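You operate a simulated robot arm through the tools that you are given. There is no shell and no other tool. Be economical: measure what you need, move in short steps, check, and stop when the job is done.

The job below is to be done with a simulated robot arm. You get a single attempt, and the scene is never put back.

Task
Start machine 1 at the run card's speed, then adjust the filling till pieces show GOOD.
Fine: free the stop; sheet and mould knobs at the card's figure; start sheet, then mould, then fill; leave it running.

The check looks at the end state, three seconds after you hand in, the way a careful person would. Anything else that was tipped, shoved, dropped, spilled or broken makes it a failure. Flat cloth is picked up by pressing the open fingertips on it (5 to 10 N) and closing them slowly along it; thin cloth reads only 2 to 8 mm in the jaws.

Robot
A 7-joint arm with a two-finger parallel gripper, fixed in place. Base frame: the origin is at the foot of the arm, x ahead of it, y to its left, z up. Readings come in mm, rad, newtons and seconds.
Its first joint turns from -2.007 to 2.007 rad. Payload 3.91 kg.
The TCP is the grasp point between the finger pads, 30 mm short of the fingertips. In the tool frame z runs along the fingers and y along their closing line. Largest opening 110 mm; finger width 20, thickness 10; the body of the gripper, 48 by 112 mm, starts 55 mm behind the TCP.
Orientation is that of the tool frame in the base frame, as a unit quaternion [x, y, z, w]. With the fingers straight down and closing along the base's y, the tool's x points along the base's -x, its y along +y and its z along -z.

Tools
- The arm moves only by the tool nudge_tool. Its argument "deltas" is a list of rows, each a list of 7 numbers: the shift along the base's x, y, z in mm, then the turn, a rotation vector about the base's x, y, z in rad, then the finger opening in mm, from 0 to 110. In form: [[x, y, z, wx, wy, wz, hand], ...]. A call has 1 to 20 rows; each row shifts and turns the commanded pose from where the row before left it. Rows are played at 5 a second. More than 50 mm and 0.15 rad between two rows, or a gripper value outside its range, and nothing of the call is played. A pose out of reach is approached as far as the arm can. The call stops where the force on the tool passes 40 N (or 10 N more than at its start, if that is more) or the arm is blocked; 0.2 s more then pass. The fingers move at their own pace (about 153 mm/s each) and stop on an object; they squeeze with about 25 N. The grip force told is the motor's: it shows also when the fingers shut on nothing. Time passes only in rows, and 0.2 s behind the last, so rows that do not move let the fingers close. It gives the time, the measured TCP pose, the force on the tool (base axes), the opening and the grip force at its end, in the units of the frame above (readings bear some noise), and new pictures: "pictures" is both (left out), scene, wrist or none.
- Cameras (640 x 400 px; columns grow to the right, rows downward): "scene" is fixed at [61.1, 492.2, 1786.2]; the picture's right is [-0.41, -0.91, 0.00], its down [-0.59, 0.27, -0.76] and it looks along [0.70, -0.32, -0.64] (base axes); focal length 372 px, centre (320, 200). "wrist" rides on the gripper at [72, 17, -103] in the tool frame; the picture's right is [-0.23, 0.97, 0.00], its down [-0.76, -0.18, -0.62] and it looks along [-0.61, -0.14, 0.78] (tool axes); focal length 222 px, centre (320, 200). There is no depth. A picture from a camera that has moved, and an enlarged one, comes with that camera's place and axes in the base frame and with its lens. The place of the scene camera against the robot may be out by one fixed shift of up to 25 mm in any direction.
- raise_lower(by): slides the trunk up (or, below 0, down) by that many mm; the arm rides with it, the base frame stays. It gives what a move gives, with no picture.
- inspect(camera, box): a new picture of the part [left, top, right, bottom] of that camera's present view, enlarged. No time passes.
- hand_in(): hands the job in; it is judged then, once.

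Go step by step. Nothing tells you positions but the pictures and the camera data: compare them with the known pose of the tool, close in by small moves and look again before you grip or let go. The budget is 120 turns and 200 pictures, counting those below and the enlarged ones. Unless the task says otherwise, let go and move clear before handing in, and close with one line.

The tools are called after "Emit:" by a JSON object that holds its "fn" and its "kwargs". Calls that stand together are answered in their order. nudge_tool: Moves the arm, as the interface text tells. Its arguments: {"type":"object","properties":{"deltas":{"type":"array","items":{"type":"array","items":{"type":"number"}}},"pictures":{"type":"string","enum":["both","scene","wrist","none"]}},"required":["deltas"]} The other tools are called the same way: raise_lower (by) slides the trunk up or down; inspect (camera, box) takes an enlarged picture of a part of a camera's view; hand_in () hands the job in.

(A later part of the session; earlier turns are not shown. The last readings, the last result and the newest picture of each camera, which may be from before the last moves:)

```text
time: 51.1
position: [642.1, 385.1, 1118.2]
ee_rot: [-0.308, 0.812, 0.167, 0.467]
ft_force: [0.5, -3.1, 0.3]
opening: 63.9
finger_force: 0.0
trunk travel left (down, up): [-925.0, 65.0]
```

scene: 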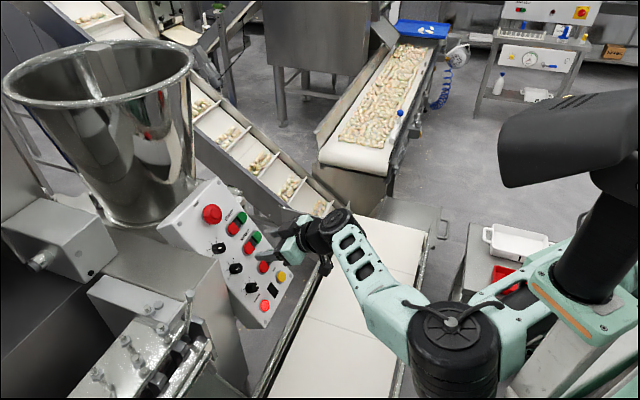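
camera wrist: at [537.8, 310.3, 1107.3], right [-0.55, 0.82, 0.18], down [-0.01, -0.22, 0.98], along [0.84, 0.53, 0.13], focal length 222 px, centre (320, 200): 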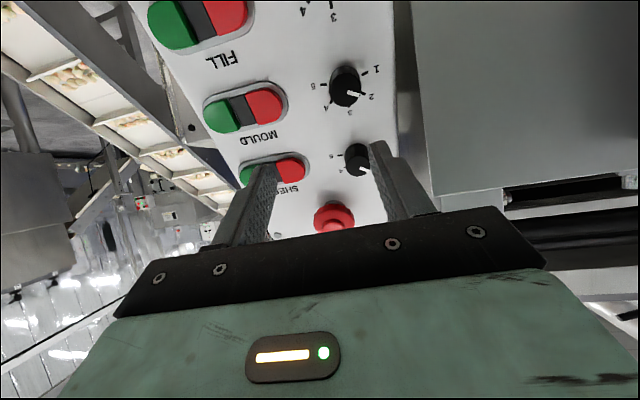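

The commanded point drifted out of reach; I'll bring the command back to the reachable hover point.

Emit:
{"fn": "nudge_tool", "kwargs": {"deltas": [[16, -10, 0, 0, 0, 0, 64], [16, -10, -1, 0, 0, 0, 64], [0, 0, 0, 0, 0, 0, 64], [0, 0, 0, 0, 0, 0, 64]], "pictures": "wrist"}}

Emit:
{"fn": "inspect", "kwargs": {"camera": "wrist", "box": [285, 65, 375, 185]}}

```text
time: 52.1
position: [633.7, 404.7, 1129.8]
ee_rot: [-0.334, 0.795, 0.2, 0.465]
ft_force: [0.3, -0.5, 0.2]
opening: 63.7
finger_force: 0.0
trunk travel left (down, up): [-925.0, 65.0]
camera wrist: at [535.0, 325.9, 1117.0], right [-0.62, 0.76, 0.21], down [0.01, -0.25, 0.97], along [0.79, 0.6, 0.15], focal length 222 px, centre (320, 200)
```

wrist: 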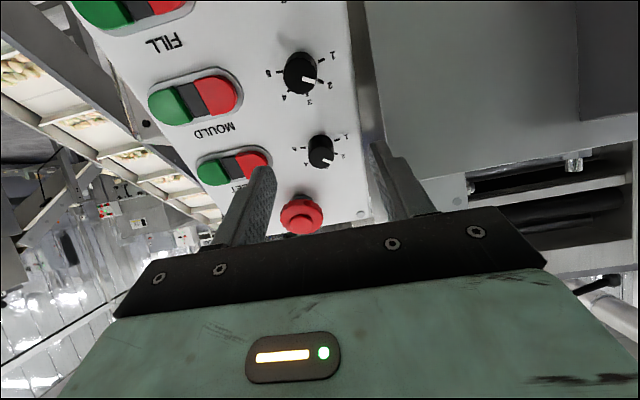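

```text
3.33 times, centred on (330, 125) of wrist
camera zoom: at [535.0, 325.9, 1117.0], right [-0.62, 0.76, 0.21], down [0.01, -0.25, 0.97], along [0.79, 0.6, 0.15], focal length 740 px, centre (287, 450)
```

zoom: 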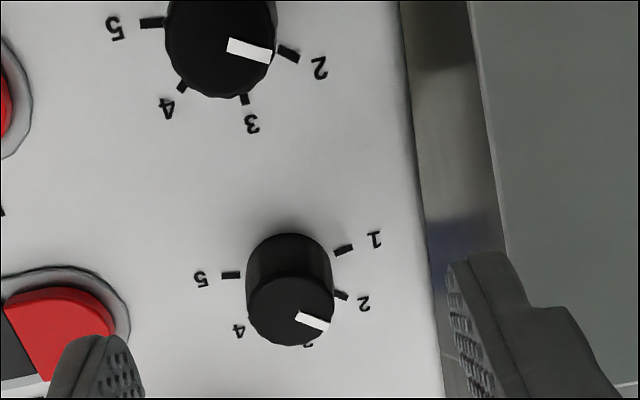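

Emit:
{"fn": "nudge_tool", "kwargs": {"deltas": [[0, 0, 0, 0, 0, 0, 64], [0, 0, 0, 0, 0, 0, 64], [0, 0, 0, 0, 0, 0, 64]], "pictures": "scene"}}

```text
time: 52.9
position: [634.9, 405.7, 1129.2]
ee_rot: [-0.334, 0.795, 0.199, 0.465]
ft_force: [-0.2, -0.3, -0.4]
opening: 63.9
finger_force: 0.0
trunk travel left (down, up): [-925.0, 65.0]
```

scene: 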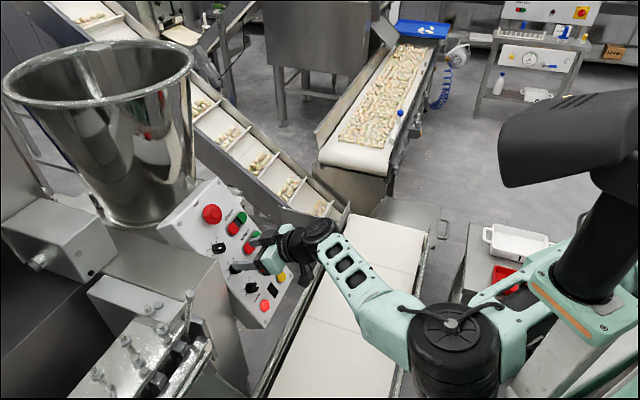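

Emit:
{"fn": "nudge_tool", "kwargs": {"deltas": [[0, -7, -22, 0, 0, 0, 64], [0, -7, -22, 0, 0, 0, 64], [0, 0, 0, 0, 0, 0, 64]], "pictures": "wrist"}}

Emit:
{"fn": "inspect", "kwargs": {"camera": "wrist", "box": [285, 65, 375, 185]}}

```text
time: 53.4
position: [646.0, 426.1, 1211.2]
ee_rot: [-0.25, 0.783, 0.29, 0.49]
ft_force: [0.4, 0.5, 0.2]
opening: 63.9
finger_force: 0.0
out of reach, approached as far as the arm can: row 2
trunk travel left (down, up): [-925.0, 65.0]
stopped in row 2: the arm was blocked; the commanded pose is now the measured one
camera wrist: at [541.8, 356.4, 1185.3], right [-0.57, 0.71, 0.41], down [0.03, -0.48, 0.88], along [0.82, 0.51, 0.25], focal length 222 px, centre (320, 200)
```

wrist: 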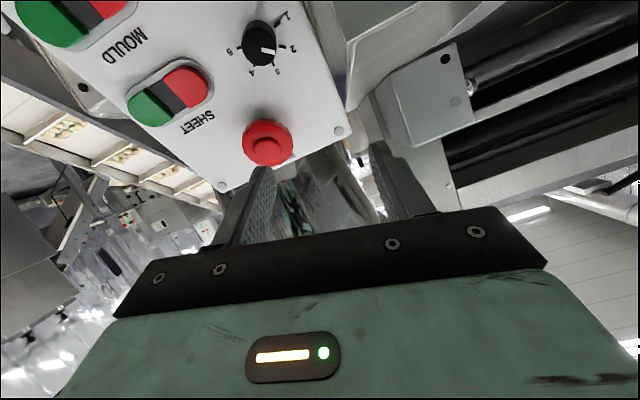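

```text
3.33 times, centred on (330, 125) of wrist
camera zoom: at [541.8, 356.4, 1185.3], right [-0.57, 0.71, 0.41], down [0.03, -0.48, 0.88], along [0.82, 0.51, 0.25], focal length 740 px, centre (287, 450)
```

zoom: 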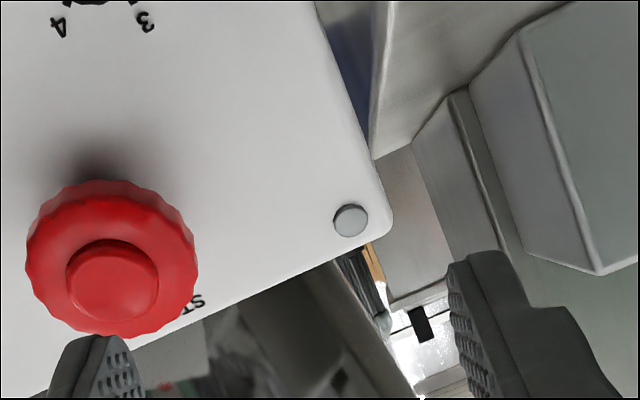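

The arm is in a poor elbow posture near its limits. I'll retreat upward and away from the panel and unwind clockwise, watching the elbow.

Emit:
{"fn": "nudge_tool", "kwargs": {"deltas": [[-10, -25, 20, 0, 0, 0, 64], [-10, -25, 20, 0.068, 0.06, -0.066, 64], [-10, -25, 20, 0.068, 0.06, -0.066, 64], [-10, -25, 20, 0.068, 0.06, -0.066, 64], [0, 0, 20, 0.068, 0.06, -0.066, 64], [0, 0, 20, 0.068, 0.06, -0.066, 64]], "pictures": "scene"}}

```text
time: 54.6
position: [663.3, 272.6, 1276.3]
ee_rot: [-0.025, 0.824, 0.287, 0.487]
ft_force: [-0.2, -0.2, -0.5]
opening: 63.7
finger_force: 0.0
trunk travel left (down, up): [-925.0, 65.0]
stopped in row 6: the arm was blocked; the commanded pose is now the measured one
```

scene: 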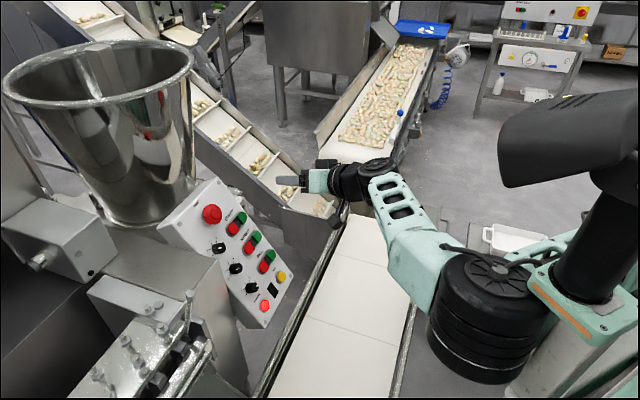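

Emit:
{"fn": "nudge_tool", "kwargs": {"deltas": [[0, -8, 14, -0.072, 0.114, 0, 64], [0, -8, 14, -0.072, 0.114, 0, 64], [0, -8, 14, -0.072, 0.114, 0, 64], [0, -8, 14, -0.072, 0.114, 0, 64], [0, -8, 14, -0.072, 0.114, 0, 64], [0, -8, 14, -0.072, 0.114, 0, 64], [0, -8, 14, -0.072, 0.114, 0, 64], [0, -8, 14, -0.072, 0.114, 0, 64], [0, -8, 14, -0.072, 0.114, 0, 64]], "pictures": "scene"}}

```text
time: 55.2
position: [660.0, 248.5, 1234.4]
ee_rot: [-0.084, 0.89, 0.144, 0.424]
ft_force: [-0.5, 0.3, -1.0]
opening: 64.2
finger_force: 0.1
trunk travel left (down, up): [-925.0, 65.0]
stopped in row 2: the arm was blocked; the commanded pose is now the measured one
```

scene: 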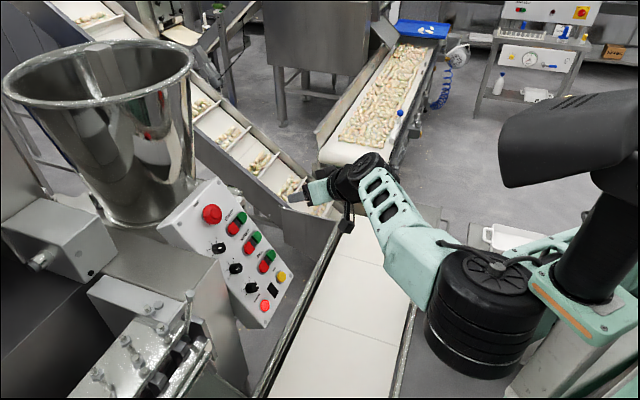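

Emit:
{"fn": "nudge_tool", "kwargs": {"deltas": [[15, -35, 0, 0, 0, 0, 64], [15, -35, 0, 0, 0, 0, 64], [15, -35, 0, 0, 0, 0, 64], [15, -35, 0, 0, 0, 0, 64], [15, -35, 0, 0, 0, 0, 64], [15, -35, 0, 0, 0, 0, 64]], "pictures": "scene"}}

```text
time: 56.6
position: [749.2, 41.7, 1233.6]
ee_rot: [-0.084, 0.89, 0.144, 0.424]
ft_force: [-0.8, 0.7, 0.0]
opening: 63.9
finger_force: 0.0
trunk travel left (down, up): [-925.0, 65.0]
```

scene: 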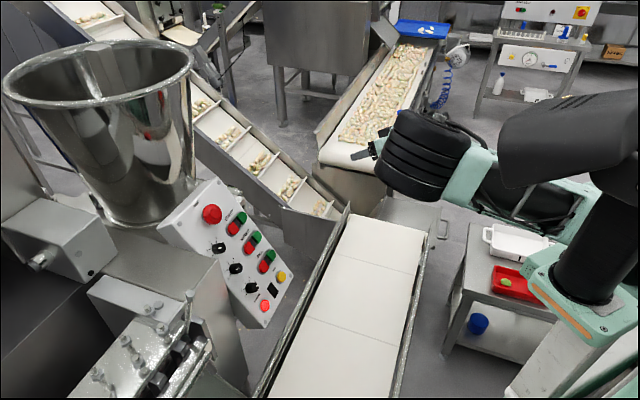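

The elbow is back up. I'll return to the mould hover point in the neutral orientation.

Emit:
{"fn": "nudge_tool", "kwargs": {"deltas": [[-11.8, 34.9, -14.7, -0.023, -0.031, 0.107, 64], [-11.8, 34.9, -14.7, -0.023, -0.031, 0.107, 64], [-11.8, 34.9, -14.7, -0.023, -0.031, 0.107, 64], [-11.8, 34.9, -14.7, -0.023, -0.031, 0.107, 64], [-11.8, 34.9, -14.7, -0.023, -0.031, 0.107, 64], [-11.8, 34.9, -14.7, 0, 0, 0, 64], [-11.8, 34.9, -14.7, 0, 0, 0, 64], [-11.8, 34.9, -14.7, 0, 0, 0, 64], [-11.8, 34.9, -14.7, 0, 0, 0, 64], [-11.8, 34.9, -14.7, 0, 0, 0, 64]], "pictures": "both"}}

Emit:
{"fn": "inspect", "kwargs": {"camera": "wrist", "box": [275, 65, 375, 205]}}

```text
time: 58.8
position: [632.4, 391.7, 1087.9]
ee_rot: [-0.349, 0.809, 0.192, 0.432]
ft_force: [1.0, 0.1, 0.8]
opening: 64.0
finger_force: 0.0
trunk travel left (down, up): [-925.0, 65.0]
camera wrist: at [535.0, 309.2, 1084.3], right [-0.63, 0.75, 0.2], down [0.07, -0.2, 0.98], along [0.78, 0.63, 0.07], focal length 222 px, centre (320, 200)
```

scene: 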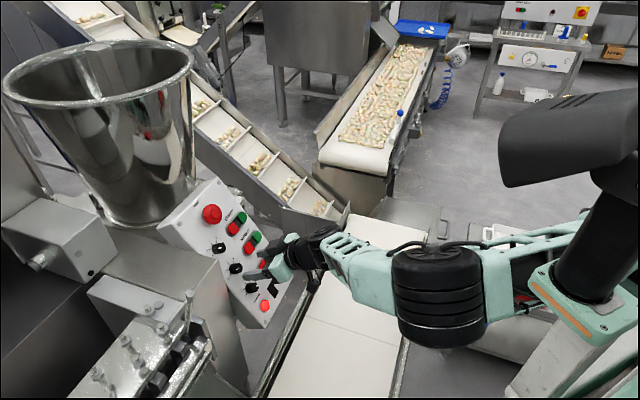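
wrist: 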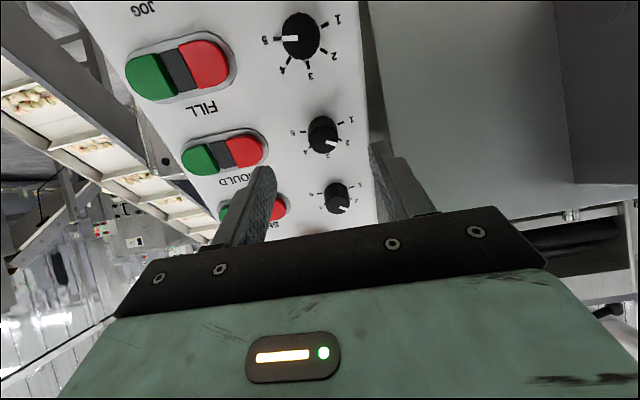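

```text
2.86 times, centred on (325, 135) of wrist
camera zoom: at [535.0, 309.2, 1084.3], right [-0.63, 0.75, 0.2], down [0.07, -0.2, 0.98], along [0.78, 0.63, 0.07], focal length 635 px, centre (306, 386)
```

zoom: 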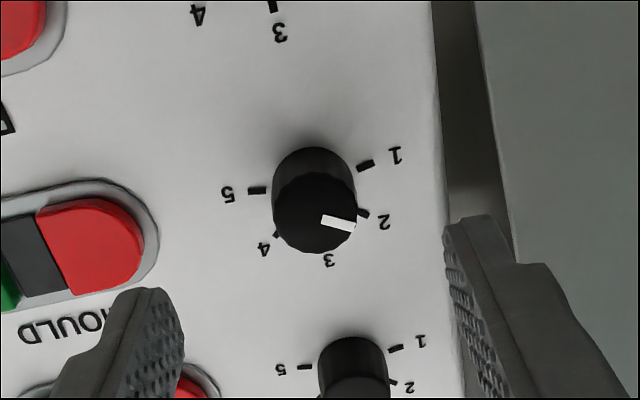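

Elbow good. I'll grip the mould knob and turn it clockwise about 0.25 rad.

Emit:
{"fn": "nudge_tool", "kwargs": {"deltas": [[-3.1, -0.8, -4.2, 0, 0, 0, 64], [14.1, 15.3, -13.8, 0, 0, 0, 64], [14.1, 15.3, -13.8, 0, 0, 0, 64], [0, 0, 0, 0, 0, 0, 20], [0, 0, 0, 0, 0, 0, 20]], "pictures": "wrist"}}

Emit:
{"fn": "inspect", "kwargs": {"camera": "wrist", "box": [250, 80, 390, 220]}}

```text
time: 60.0
position: [656.0, 420.2, 1055.4]
ee_rot: [-0.35, 0.808, 0.193, 0.432]
ft_force: [1.2, 2.8, -2.4]
opening: 24.7
finger_force: 45.3
trunk travel left (down, up): [-925.0, 65.0]
camera wrist: at [558.5, 337.9, 1051.8], right [-0.63, 0.75, 0.2], down [0.07, -0.2, 0.98], along [0.78, 0.63, 0.07], focal length 222 px, centre (320, 200)
```

wrist: 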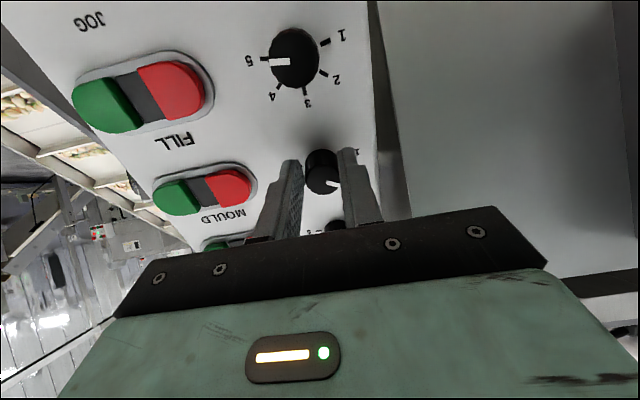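

```text
2.86 times, centred on (320, 150) of wrist
camera zoom: at [558.5, 337.9, 1051.8], right [-0.63, 0.75, 0.2], down [0.07, -0.2, 0.98], along [0.78, 0.63, 0.07], focal length 635 px, centre (320, 343)
```

zoom: 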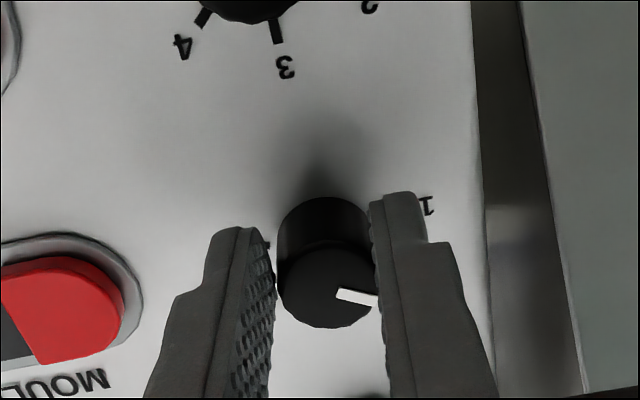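

Emit:
{"fn": "nudge_tool", "kwargs": {"deltas": [[0, 0, 0, 0.0706, 0.0766, -0.069, 20], [0, 0, 0, 0.0706, 0.0766, -0.069, 20], [0, 0, 0, 0, 0, 0, 20], [0, 0, 0, 0, 0, 0, 64], [0, 0, 0, 0, 0, 0, 64], [-14.1, -15.3, 13.8, 0, 0, 0, 64], [-14.1, -15.3, 13.8, -0.0706, -0.0766, 0.069, 64], [0, 0, 0, -0.0706, -0.0766, 0.069, 64]], "pictures": "wrist"}}

Emit:
{"fn": "inspect", "kwargs": {"camera": "wrist", "box": [275, 65, 375, 205]}}

Emit:
{"fn": "inspect", "kwargs": {"camera": "wrist", "box": [290, 100, 350, 170]}}

Emit:
{"fn": "inspect", "kwargs": {"camera": "scene", "box": [205, 230, 255, 290]}}

```text
time: 61.8
position: [628.8, 387.9, 1085.5]
ee_rot: [-0.351, 0.808, 0.193, 0.432]
ft_force: [-1.2, 0.4, 0.1]
opening: 64.0
finger_force: 0.1
trunk travel left (down, up): [-925.0, 65.0]
camera wrist: at [531.9, 306.1, 1081.7], right [-0.63, 0.75, 0.2], down [0.07, -0.2, 0.98], along [0.78, 0.63, 0.07], focal length 222 px, centre (320, 200)
```

wrist: 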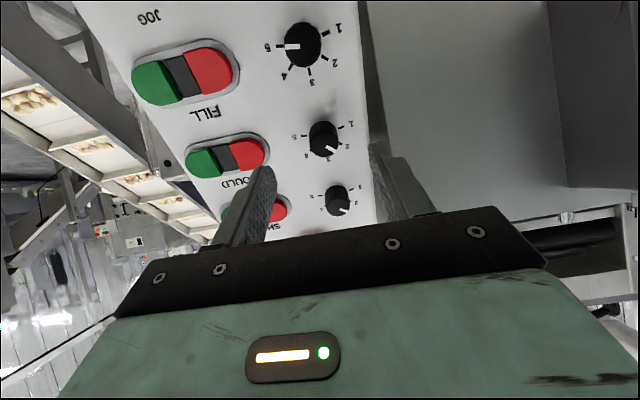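

```text
2.86 times, centred on (325, 135) of wrist
camera zoom: at [531.9, 306.1, 1081.7], right [-0.63, 0.75, 0.2], down [0.07, -0.2, 0.98], along [0.78, 0.63, 0.07], focal length 635 px, centre (306, 386)
```

zoom: 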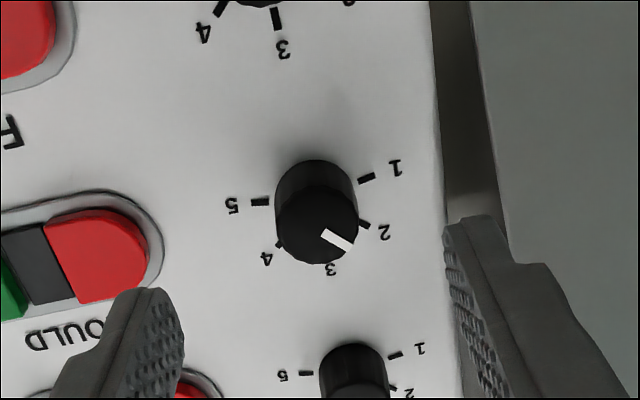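

```text
5.71 times, centred on (320, 135) of wrist
camera zoom: at [531.9, 306.1, 1081.7], right [-0.63, 0.75, 0.2], down [0.07, -0.2, 0.98], along [0.78, 0.63, 0.07], focal length 1269 px, centre (320, 571)
```

zoom: 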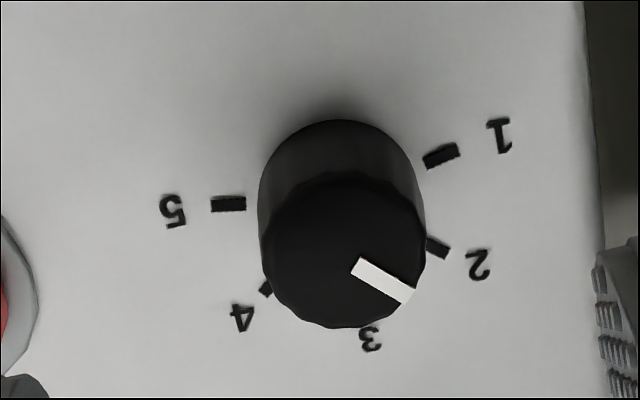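

```text
6.67 times, centred on (230, 260) of scene
camera zoom: at [61.1, 492.2, 1786.2], right [-0.41, -0.91, 0.0], down [-0.59, 0.27, -0.76], along [0.7, -0.32, -0.64], focal length 2481 px, centre (920, -200)
```

zoom: 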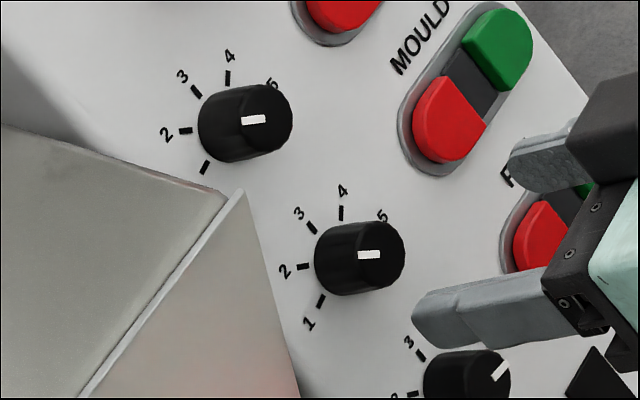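

Both pointers align with the 2 ticks. Now I'll close the fingers and hover over the green SHEET button.

Emit:
{"fn": "nudge_tool", "kwargs": {"deltas": [[-8, -8.5, 8, 0, 0, 0, 0], [31, -9.6, 12, 0, 0, 0, 0], [31, -9.6, 12, 0, 0, 0, 0], [31, -9.6, 12, 0, 0, 0, 0], [31, -9.6, 12, 0, 0, 0, 0]], "pictures": "wrist"}}

```text
time: 63.0
position: [743.2, 342.0, 1139.9]
ee_rot: [-0.351, 0.808, 0.193, 0.432]
ft_force: [-0.7, 0.6, 0.6]
opening: 0.2
finger_force: 25.2
trunk travel left (down, up): [-925.0, 65.0]
camera wrist: at [646.8, 260.0, 1137.1], right [-0.63, 0.75, 0.2], down [0.07, -0.2, 0.98], along [0.78, 0.63, 0.07], focal length 222 px, centre (320, 200)
```

wrist: 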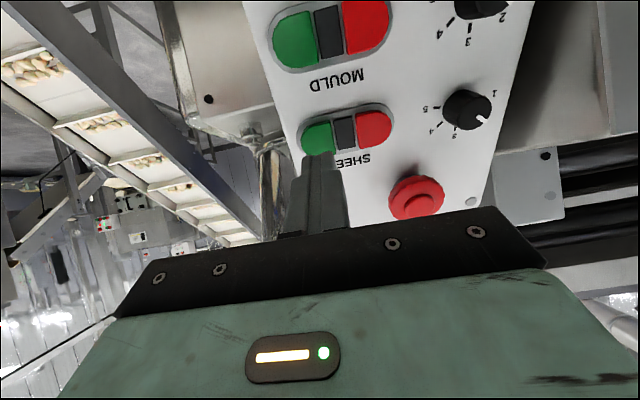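

Aligned with the green SHEET button. I'll press it.

Emit:
{"fn": "nudge_tool", "kwargs": {"deltas": [[9.6, 10.4, -9.4, 0, 0, 0, 0], [7, 7.6, -6.8, 0, 0, 0, 0], [0, 0, 0, 0, 0, 0, 0]], "pictures": "wrist"}}

Emit:
{"fn": "inspect", "kwargs": {"camera": "wrist", "box": [250, 80, 410, 200]}}

```text
time: 63.8
position: [763.3, 359.3, 1122.5]
ee_rot: [-0.35, 0.808, 0.193, 0.433]
ft_force: [0.2, -0.6, -0.3]
opening: 0.0
finger_force: 25.6
trunk travel left (down, up): [-925.0, 65.0]
camera wrist: at [664.6, 277.7, 1119.7], right [-0.63, 0.75, 0.2], down [0.07, -0.2, 0.98], along [0.78, 0.63, 0.07], focal length 222 px, centre (320, 200)
```

wrist: 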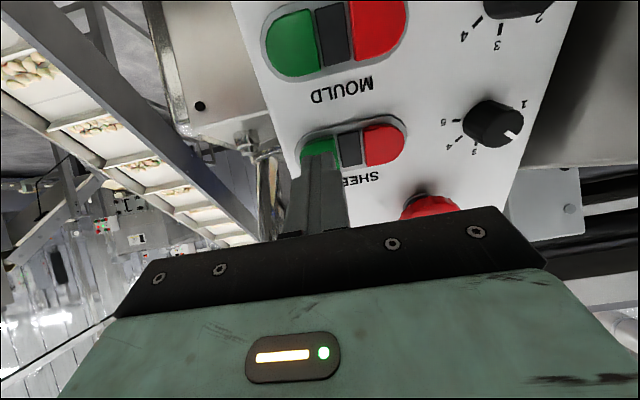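

```text
3.33 times, centred on (330, 140) of wrist
camera zoom: at [664.6, 277.7, 1119.7], right [-0.63, 0.75, 0.2], down [0.07, -0.2, 0.98], along [0.78, 0.63, 0.07], focal length 740 px, centre (287, 400)
```

zoom: 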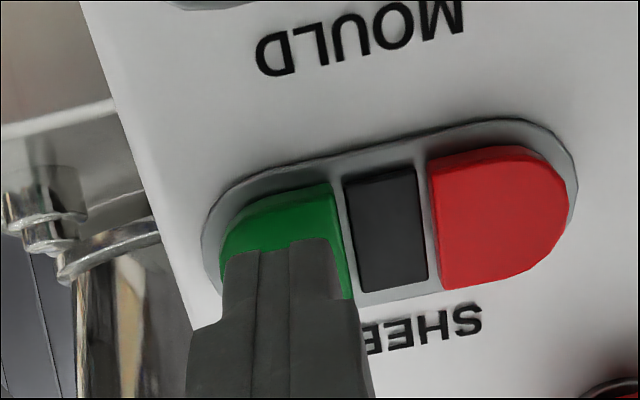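

Emit:
{"fn": "nudge_tool", "kwargs": {"deltas": [[1.7, 1.8, -1.6, 0, 0, 0, 0], [1.7, 1.8, -1.6, 0, 0, 0, 0], [1.7, 1.8, -1.6, 0, 0, 0, 0]], "pictures": "none"}}

```text
time: 64.6
position: [767.2, 364.9, 1118.1]
ee_rot: [-0.351, 0.808, 0.194, 0.432]
ft_force: [0.3, -1.1, 0.6]
opening: 0.0
finger_force: 24.9
trunk travel left (down, up): [-925.0, 65.0]
```

Emit:
{"fn": "nudge_tool", "kwargs": {"deltas": [[1.7, 1.8, -1.6, 0, 0, 0, 0], [1.7, 1.8, -1.6, 0, 0, 0, 0]], "pictures": "none"}}

```text
time: 65.2
position: [769.7, 368.5, 1114.9]
ee_rot: [-0.35, 0.808, 0.193, 0.432]
ft_force: [-1.5, 0.5, 1.3]
opening: 0.2
finger_force: 25.3
trunk travel left (down, up): [-925.0, 65.0]
```

Emit:
{"fn": "nudge_tool", "kwargs": {"deltas": [[1.7, 1.8, -1.6, 0, 0, 0, 0], [1.7, 1.8, -1.6, 0, 0, 0, 0]], "pictures": "wrist"}}

Emit:
{"fn": "inspect", "kwargs": {"camera": "wrist", "box": [250, 80, 410, 200]}}

```text
time: 65.8
position: [771.7, 370.1, 1112.2]
ee_rot: [-0.351, 0.808, 0.192, 0.433]
ft_force: [-10.8, -10.4, 8.1]
opening: 0.1
finger_force: 24.4
trunk travel left (down, up): [-925.0, 65.0]
camera wrist: at [674.7, 289.0, 1109.2], right [-0.63, 0.75, 0.2], down [0.07, -0.2, 0.98], along [0.78, 0.63, 0.07], focal length 222 px, centre (320, 200)
```

wrist: 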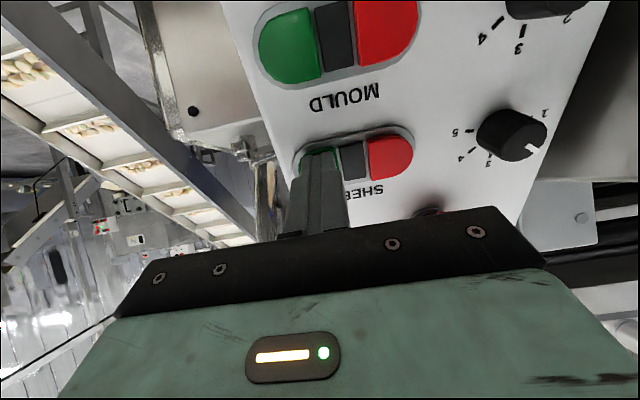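

```text
3.33 times, centred on (330, 140) of wrist
camera zoom: at [674.7, 289.0, 1109.2], right [-0.63, 0.75, 0.2], down [0.07, -0.2, 0.98], along [0.78, 0.63, 0.07], focal length 740 px, centre (287, 400)
```

zoom: 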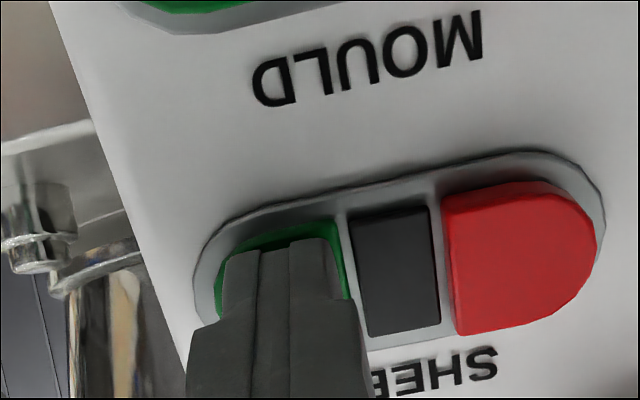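

Emit:
{"fn": "nudge_tool", "kwargs": {"deltas": [[1.4, 1.5, -1.3, 0, 0, 0, 0], [0, 0, 0, 0, 0, 0, 0], [-5.7, -6, 5.5, 0, 0, 0, 0], [-11, -12, 11, 0, 0, 0, 0], [-11, -12, 11, 0, 0, 0, 0]], "pictures": "both"}}

Emit:
{"fn": "inspect", "kwargs": {"camera": "scene", "box": [150, 170, 310, 340]}}

```text
time: 67.0
position: [746.0, 344.5, 1137.8]
ee_rot: [-0.351, 0.808, 0.194, 0.432]
ft_force: [0.0, 0.0, -0.2]
opening: 0.3
finger_force: 25.8
trunk travel left (down, up): [-925.0, 65.0]
camera wrist: at [648.4, 262.1, 1134.9], right [-0.63, 0.75, 0.2], down [0.07, -0.2, 0.98], along [0.78, 0.63, 0.07], focal length 222 px, centre (320, 200)
```

scene: 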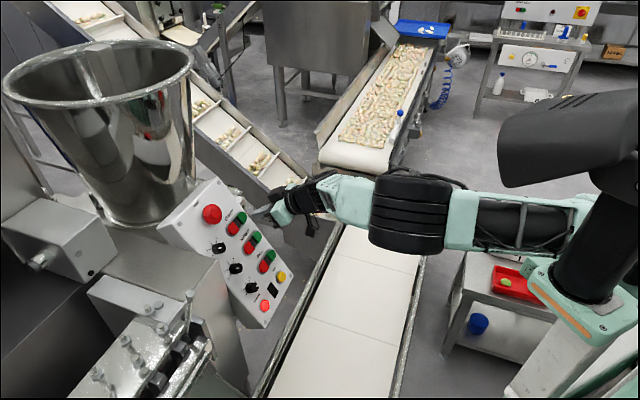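
wrist: 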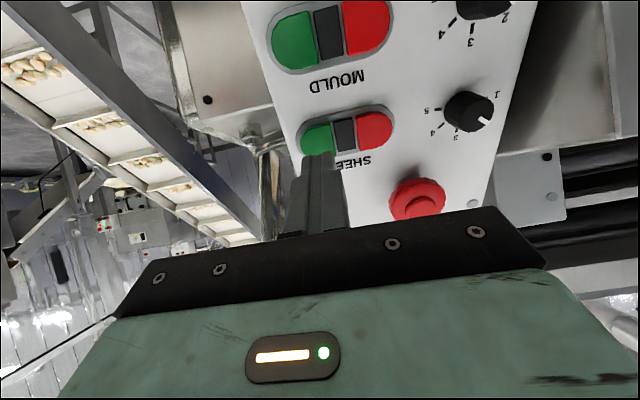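

```text
2.35 times, centred on (230, 255) of scene
camera zoom: at [61.1, 492.2, 1786.2], right [-0.41, -0.91, 0.0], down [-0.59, 0.27, -0.76], along [0.7, -0.32, -0.64], focal length 876 px, centre (532, 71)
```

zoom: 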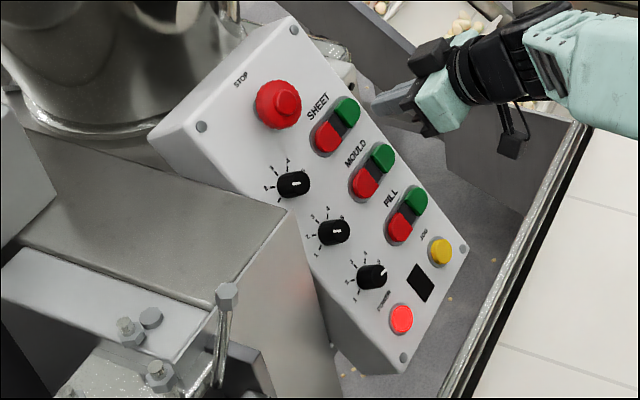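

Emit:
{"fn": "inspect", "kwargs": {"camera": "wrist", "box": [270, 60, 410, 180]}}

Emit:
{"fn": "inspect", "kwargs": {"camera": "scene", "box": [230, 260, 300, 330]}}

```text
3.33 times, centred on (340, 120) of wrist
camera zoom: at [648.4, 262.1, 1134.9], right [-0.63, 0.75, 0.2], down [0.07, -0.2, 0.98], along [0.78, 0.63, 0.07], focal length 740 px, centre (253, 467)
```

zoom: 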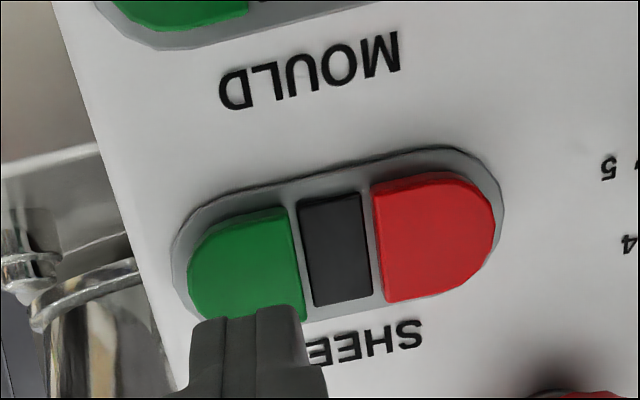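

```text
5.71 times, centred on (265, 295) of scene
camera zoom: at [61.1, 492.2, 1786.2], right [-0.41, -0.91, 0.0], down [-0.59, 0.27, -0.76], along [0.7, -0.32, -0.64], focal length 2127 px, centre (634, -343)
```

zoom: 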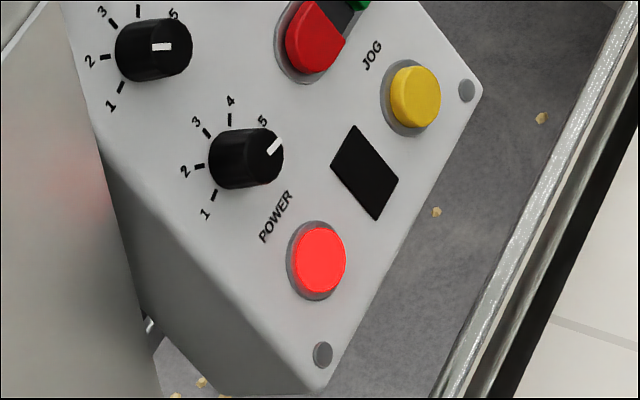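

No lamp is lit on SHEET. I'll press it again, deeper, and look while pressed.

Emit:
{"fn": "nudge_tool", "kwargs": {"deltas": [[12.2, 13.2, -11.9, 0, 0, 0, 0], [12.2, 13.2, -11.9, 0, 0, 0, 0], [2.3, 2.4, -2.2, 0, 0, 0, 0], [1.1, 1.2, -1.1, 0, 0, 0, 0], [1.1, 1.2, -1.1, 0, 0, 0, 0], [1.1, 1.2, -1.1, 0, 0, 0, 0]], "pictures": "wrist"}}

Emit:
{"fn": "inspect", "kwargs": {"camera": "wrist", "box": [250, 80, 410, 200]}}

```text
time: 68.4
position: [775.0, 371.9, 1111.3]
ee_rot: [-0.35, 0.808, 0.192, 0.433]
ft_force: [-27.8, -21.5, 16.1]
opening: 0.2
finger_force: 24.9
trunk travel left (down, up): [-925.0, 65.0]
stopped in row 6: the force on the tool passed its limit (the readings are from after the stop); the commanded pose is now the measured one
camera wrist: at [676.5, 290.3, 1107.6], right [-0.63, 0.75, 0.2], down [0.07, -0.2, 0.98], along [0.78, 0.63, 0.07], focal length 222 px, centre (320, 200)
```

wrist: 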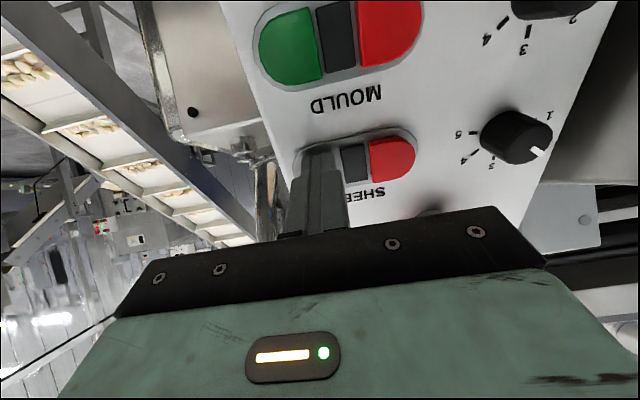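

```text
3.33 times, centred on (330, 140) of wrist
camera zoom: at [676.5, 290.3, 1107.6], right [-0.63, 0.75, 0.2], down [0.07, -0.2, 0.98], along [0.78, 0.63, 0.07], focal length 740 px, centre (287, 400)
```

zoom: 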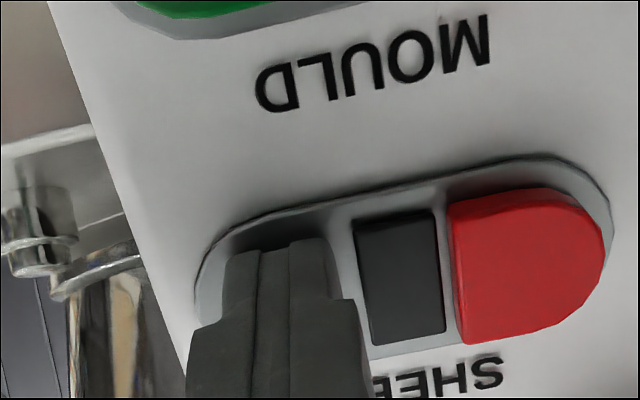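

Emit:
{"fn": "nudge_tool", "kwargs": {"deltas": [[-5.7, -6, 5.5, 0, 0, 0, 0], [-11, -12, 11, 0, 0, 0, 0], [-11, -12, 11, 0, 0, 0, 0], [-11, -12, 11, 0, 0, 0, 0]], "pictures": "both"}}

Emit:
{"fn": "inspect", "kwargs": {"camera": "scene", "box": [0, 180, 220, 400]}}

Emit:
{"fn": "inspect", "kwargs": {"camera": "wrist", "box": [250, 0, 450, 220]}}

```text
time: 69.4
position: [737.0, 331.5, 1147.5]
ee_rot: [-0.35, 0.809, 0.191, 0.432]
ft_force: [0.0, 0.1, -0.3]
opening: 0.0
finger_force: 25.2
trunk travel left (down, up): [-925.0, 65.0]
camera wrist: at [638.8, 250.1, 1144.7], right [-0.63, 0.75, 0.2], down [0.07, -0.2, 0.98], along [0.78, 0.63, 0.07], focal length 222 px, centre (320, 200)
```

scene: 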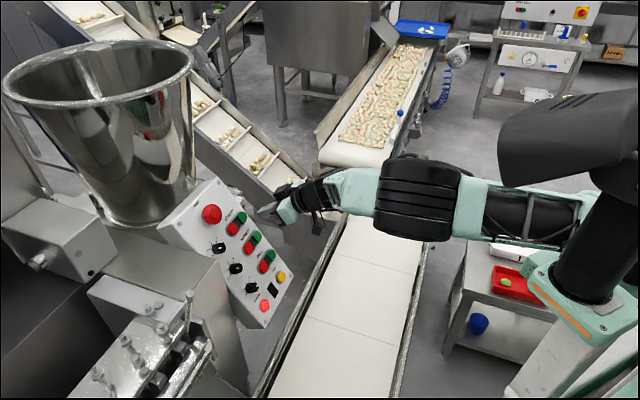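
wrist: 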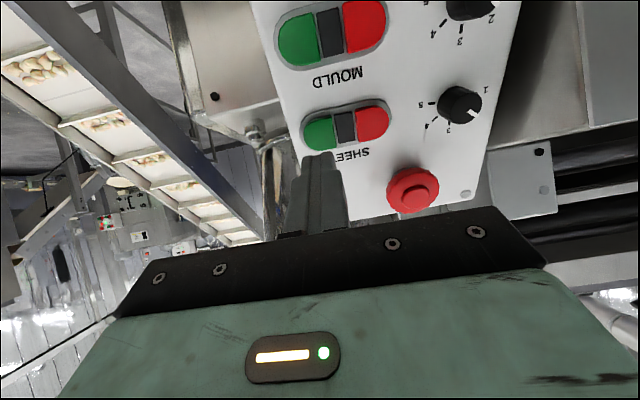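

```text
1.82 times, centred on (110, 290) of scene
camera zoom: at [61.1, 492.2, 1786.2], right [-0.41, -0.91, 0.0], down [-0.59, 0.27, -0.76], along [0.7, -0.32, -0.64], focal length 677 px, centre (702, 36)
```

zoom: 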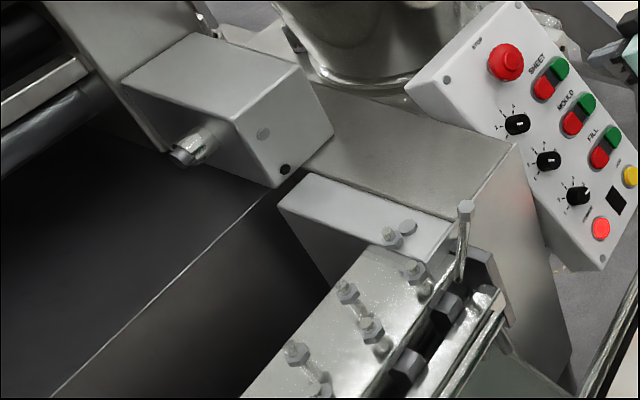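

```text
1.82 times, centred on (350, 110) of wrist
camera zoom: at [638.8, 250.1, 1144.7], right [-0.63, 0.75, 0.2], down [0.07, -0.2, 0.98], along [0.78, 0.63, 0.07], focal length 404 px, centre (266, 364)
```

zoom: 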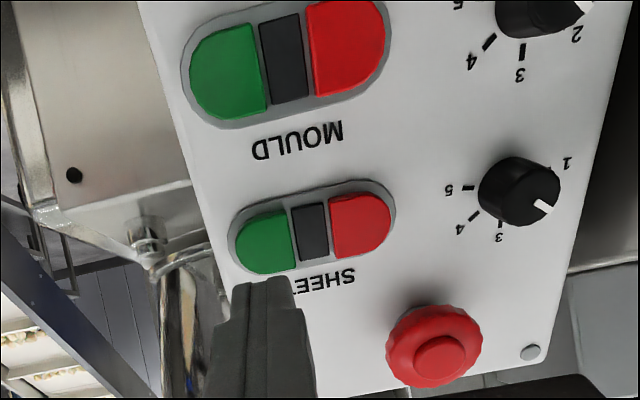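

I'll check whether anything moves (sheet rollers) by comparing shaft pictures over time.

Emit:
{"fn": "inspect", "kwargs": {"camera": "scene", "box": [0, 180, 120, 300]}}

Emit:
{"fn": "nudge_tool", "kwargs": {"deltas": [[0, 0, 0, 0, 0, 0, 0], [0, 0, 0, 0, 0, 0, 0]], "pictures": "none"}}

Emit:
{"fn": "inspect", "kwargs": {"camera": "scene", "box": [0, 180, 120, 300]}}

```text
3.33 times, centred on (60, 240) of scene
camera zoom: at [61.1, 492.2, 1786.2], right [-0.41, -0.91, 0.0], down [-0.59, 0.27, -0.76], along [0.7, -0.32, -0.64], focal length 1241 px, centre (1187, 67)
```

zoom: 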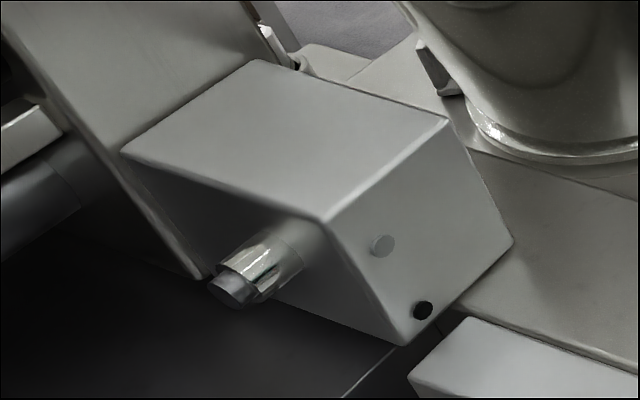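

```text
time: 70.0
position: [736.4, 331.3, 1148.3]
ee_rot: [-0.35, 0.808, 0.192, 0.433]
ft_force: [-0.1, -0.1, 0.0]
opening: 0.0
finger_force: 24.9
trunk travel left (down, up): [-925.0, 65.0]
```

```text
3.33 times, centred on (60, 240) of scene
camera zoom: at [61.1, 492.2, 1786.2], right [-0.41, -0.91, 0.0], down [-0.59, 0.27, -0.76], along [0.7, -0.32, -0.64], focal length 1241 px, centre (1187, 67)
```

zoom: 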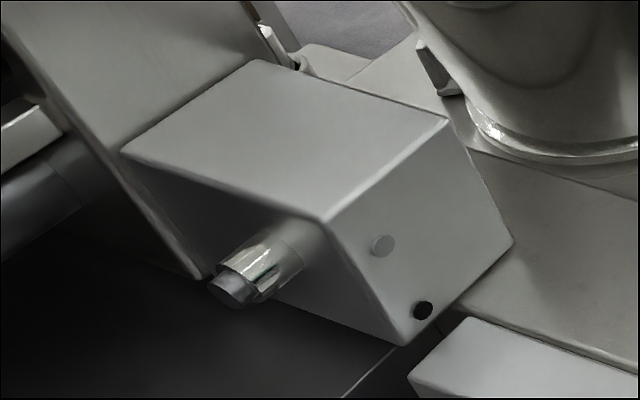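

No visible indicator of motion either way; both presses were full-travel and the stop clearly popped out. I'll continue to the green MOULD button.

Emit:
{"fn": "nudge_tool", "kwargs": {"deltas": [[-13.2, -13.8, -29.3, 0, 0, 0, 0], [-13.2, -13.8, -29.3, 0, 0, 0, 0], [0, 0, 0, 0, 0, 0, 0]], "pictures": "wrist"}}

Emit:
{"fn": "inspect", "kwargs": {"camera": "wrist", "box": [250, 80, 410, 200]}}

```text
time: 70.8
position: [709.4, 302.4, 1089.3]
ee_rot: [-0.351, 0.809, 0.192, 0.431]
ft_force: [-0.8, 0.4, 0.2]
opening: 0.1
finger_force: 25.3
trunk travel left (down, up): [-925.0, 65.0]
camera wrist: at [612.0, 221.4, 1086.5], right [-0.63, 0.75, 0.2], down [0.07, -0.2, 0.98], along [0.78, 0.63, 0.07], focal length 222 px, centre (320, 200)
```

wrist: 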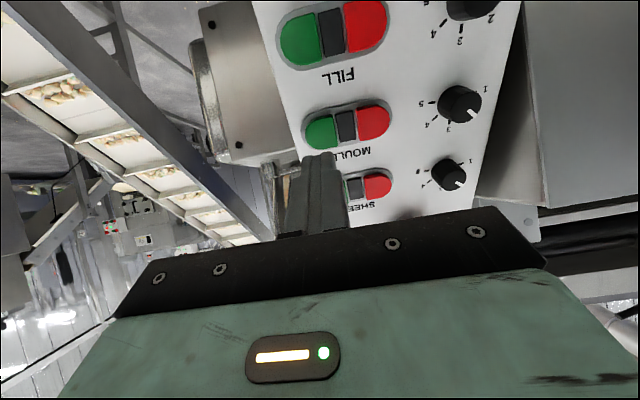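

```text
3.33 times, centred on (330, 140) of wrist
camera zoom: at [612.0, 221.4, 1086.5], right [-0.63, 0.75, 0.2], down [0.07, -0.2, 0.98], along [0.78, 0.63, 0.07], focal length 740 px, centre (287, 400)
```

zoom: 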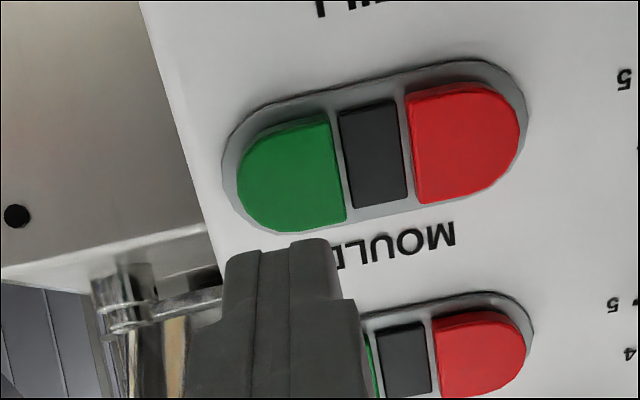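

Emit:
{"fn": "nudge_tool", "kwargs": {"deltas": [[11.3, 12.3, -11, 0, 0, 0, 0], [11.3, 12.3, -11, 0, 0, 0, 0], [9, 9.8, -8.8, 0, 0, 0, 0], [2.8, 3, -2.7, 0, 0, 0, 0], [1.1, 1.2, -1.1, 0, 0, 0, 0]], "pictures": "wrist"}}

Emit:
{"fn": "inspect", "kwargs": {"camera": "wrist", "box": [250, 80, 410, 200]}}

```text
time: 72.0
position: [746.6, 341.9, 1054.6]
ee_rot: [-0.351, 0.809, 0.192, 0.432]
ft_force: [-1.5, -5.1, 5.4]
opening: 0.0
finger_force: 25.2
trunk travel left (down, up): [-925.0, 65.0]
camera wrist: at [649.0, 261.2, 1051.6], right [-0.63, 0.76, 0.2], down [0.07, -0.2, 0.98], along [0.78, 0.62, 0.07], focal length 222 px, centre (320, 200)
```

wrist: 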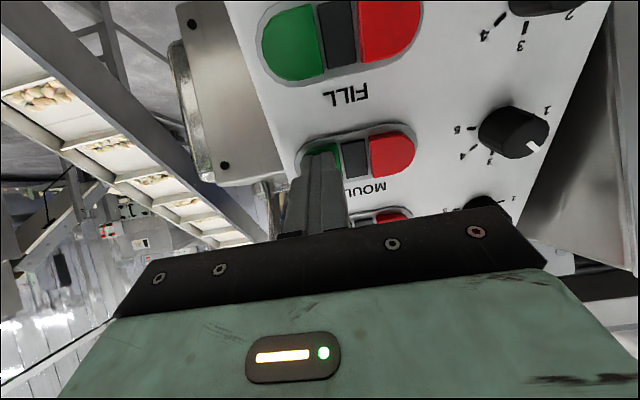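

```text
3.33 times, centred on (330, 140) of wrist
camera zoom: at [649.0, 261.2, 1051.6], right [-0.63, 0.76, 0.2], down [0.07, -0.2, 0.98], along [0.78, 0.62, 0.07], focal length 740 px, centre (287, 400)
```

zoom: 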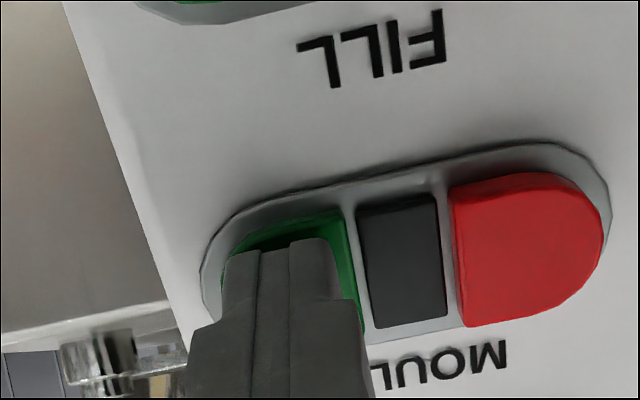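

Emit:
{"fn": "nudge_tool", "kwargs": {"deltas": [[1, 1.1, -1, 0, 0, 0, 0], [1, 1.1, -1, 0, 0, 0, 0], [1, 1.1, -1, 0, 0, 0, 0], [0, 0, 0, 0, 0, 0, 0]], "pictures": "none"}}

Emit:
{"fn": "nudge_tool", "kwargs": {"deltas": [[-8, -9, 8, 0, 0, 0, 0], [-11, -12, 11, 0, 0, 0, 0], [-11, -12, 11, 0, 0, 0, 0], [-5, -6, 5, 0, 0, 0, 0]], "pictures": "both"}}

Emit:
{"fn": "inspect", "kwargs": {"camera": "scene", "box": [60, 170, 310, 400]}}

```text
time: 73.0
position: [747.5, 345.8, 1053.6]
ee_rot: [-0.349, 0.808, 0.191, 0.434]
ft_force: [-17.1, -19.1, 20.8]
opening: 0.0
finger_force: 24.8
trunk travel left (down, up): [-925.0, 65.0]
```

```text
time: 74.0
position: [715.5, 308.3, 1085.2]
ee_rot: [-0.35, 0.809, 0.192, 0.432]
ft_force: [-0.1, 1.0, 0.3]
opening: 0.0
finger_force: 25.1
trunk travel left (down, up): [-925.0, 65.0]
camera wrist: at [617.9, 225.4, 1081.8], right [-0.63, 0.75, 0.2], down [0.07, -0.2, 0.98], along [0.78, 0.63, 0.07], focal length 222 px, centre (320, 200)
```

scene: 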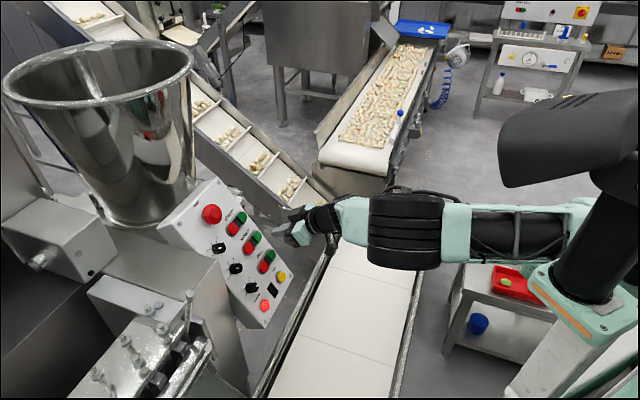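
wrist: 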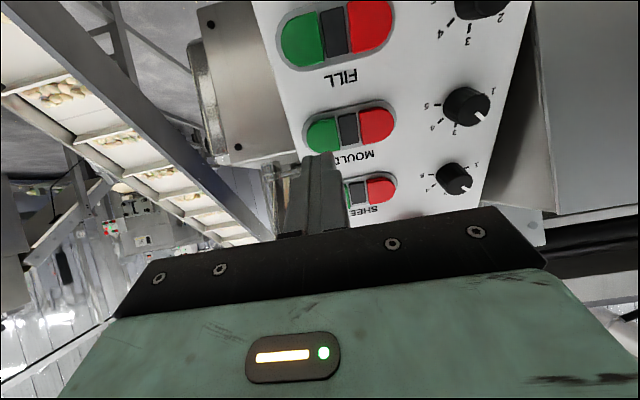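

```text
1.74 times, centred on (185, 285) of scene
camera zoom: at [61.1, 492.2, 1786.2], right [-0.41, -0.91, 0.0], down [-0.59, 0.27, -0.76], along [0.7, -0.32, -0.64], focal length 647 px, centre (555, 52)
```

zoom: 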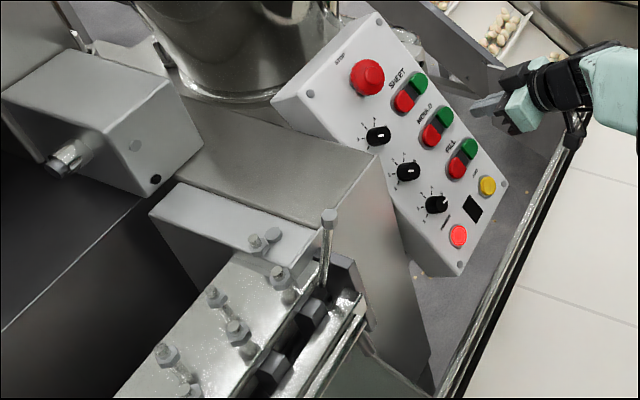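

Mould pressed fully. Now the green FILL button.

Emit:
{"fn": "nudge_tool", "kwargs": {"deltas": [[-13.2, -13.8, -29.3, 0, 0, 0, 0], [-13.2, -13.8, -29.3, 0, 0, 0, 0], [0, 0, 0, 0, 0, 0, 0]], "pictures": "both"}}

Emit:
{"fn": "inspect", "kwargs": {"camera": "wrist", "box": [250, 80, 410, 200]}}

```text
time: 74.8
position: [697.7, 290.0, 1047.6]
ee_rot: [-0.35, 0.809, 0.192, 0.432]
ft_force: [-0.4, -0.4, 0.5]
opening: 0.0
finger_force: 24.8
out of reach, approached as far as the arm can: row 2
trunk travel left (down, up): [-925.0, 65.0]
camera wrist: at [599.4, 207.8, 1043.9], right [-0.63, 0.75, 0.2], down [0.07, -0.2, 0.98], along [0.78, 0.63, 0.07], focal length 222 px, centre (320, 200)
```

scene: 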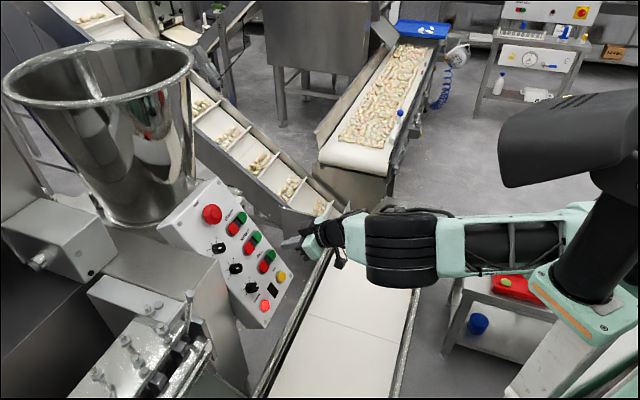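
wrist: 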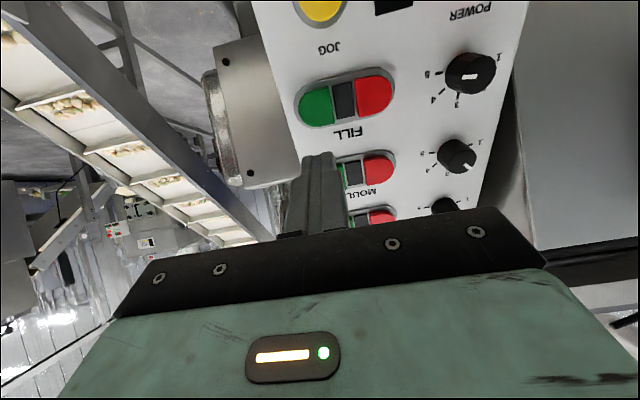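

```text
3.33 times, centred on (330, 140) of wrist
camera zoom: at [599.4, 207.8, 1043.9], right [-0.63, 0.75, 0.2], down [0.07, -0.2, 0.98], along [0.78, 0.63, 0.07], focal length 740 px, centre (287, 400)
```

zoom: 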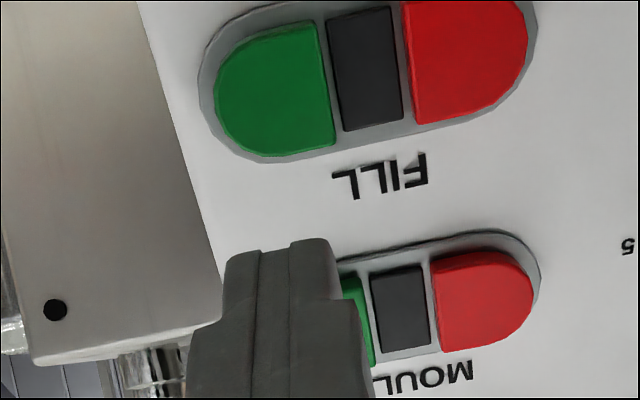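

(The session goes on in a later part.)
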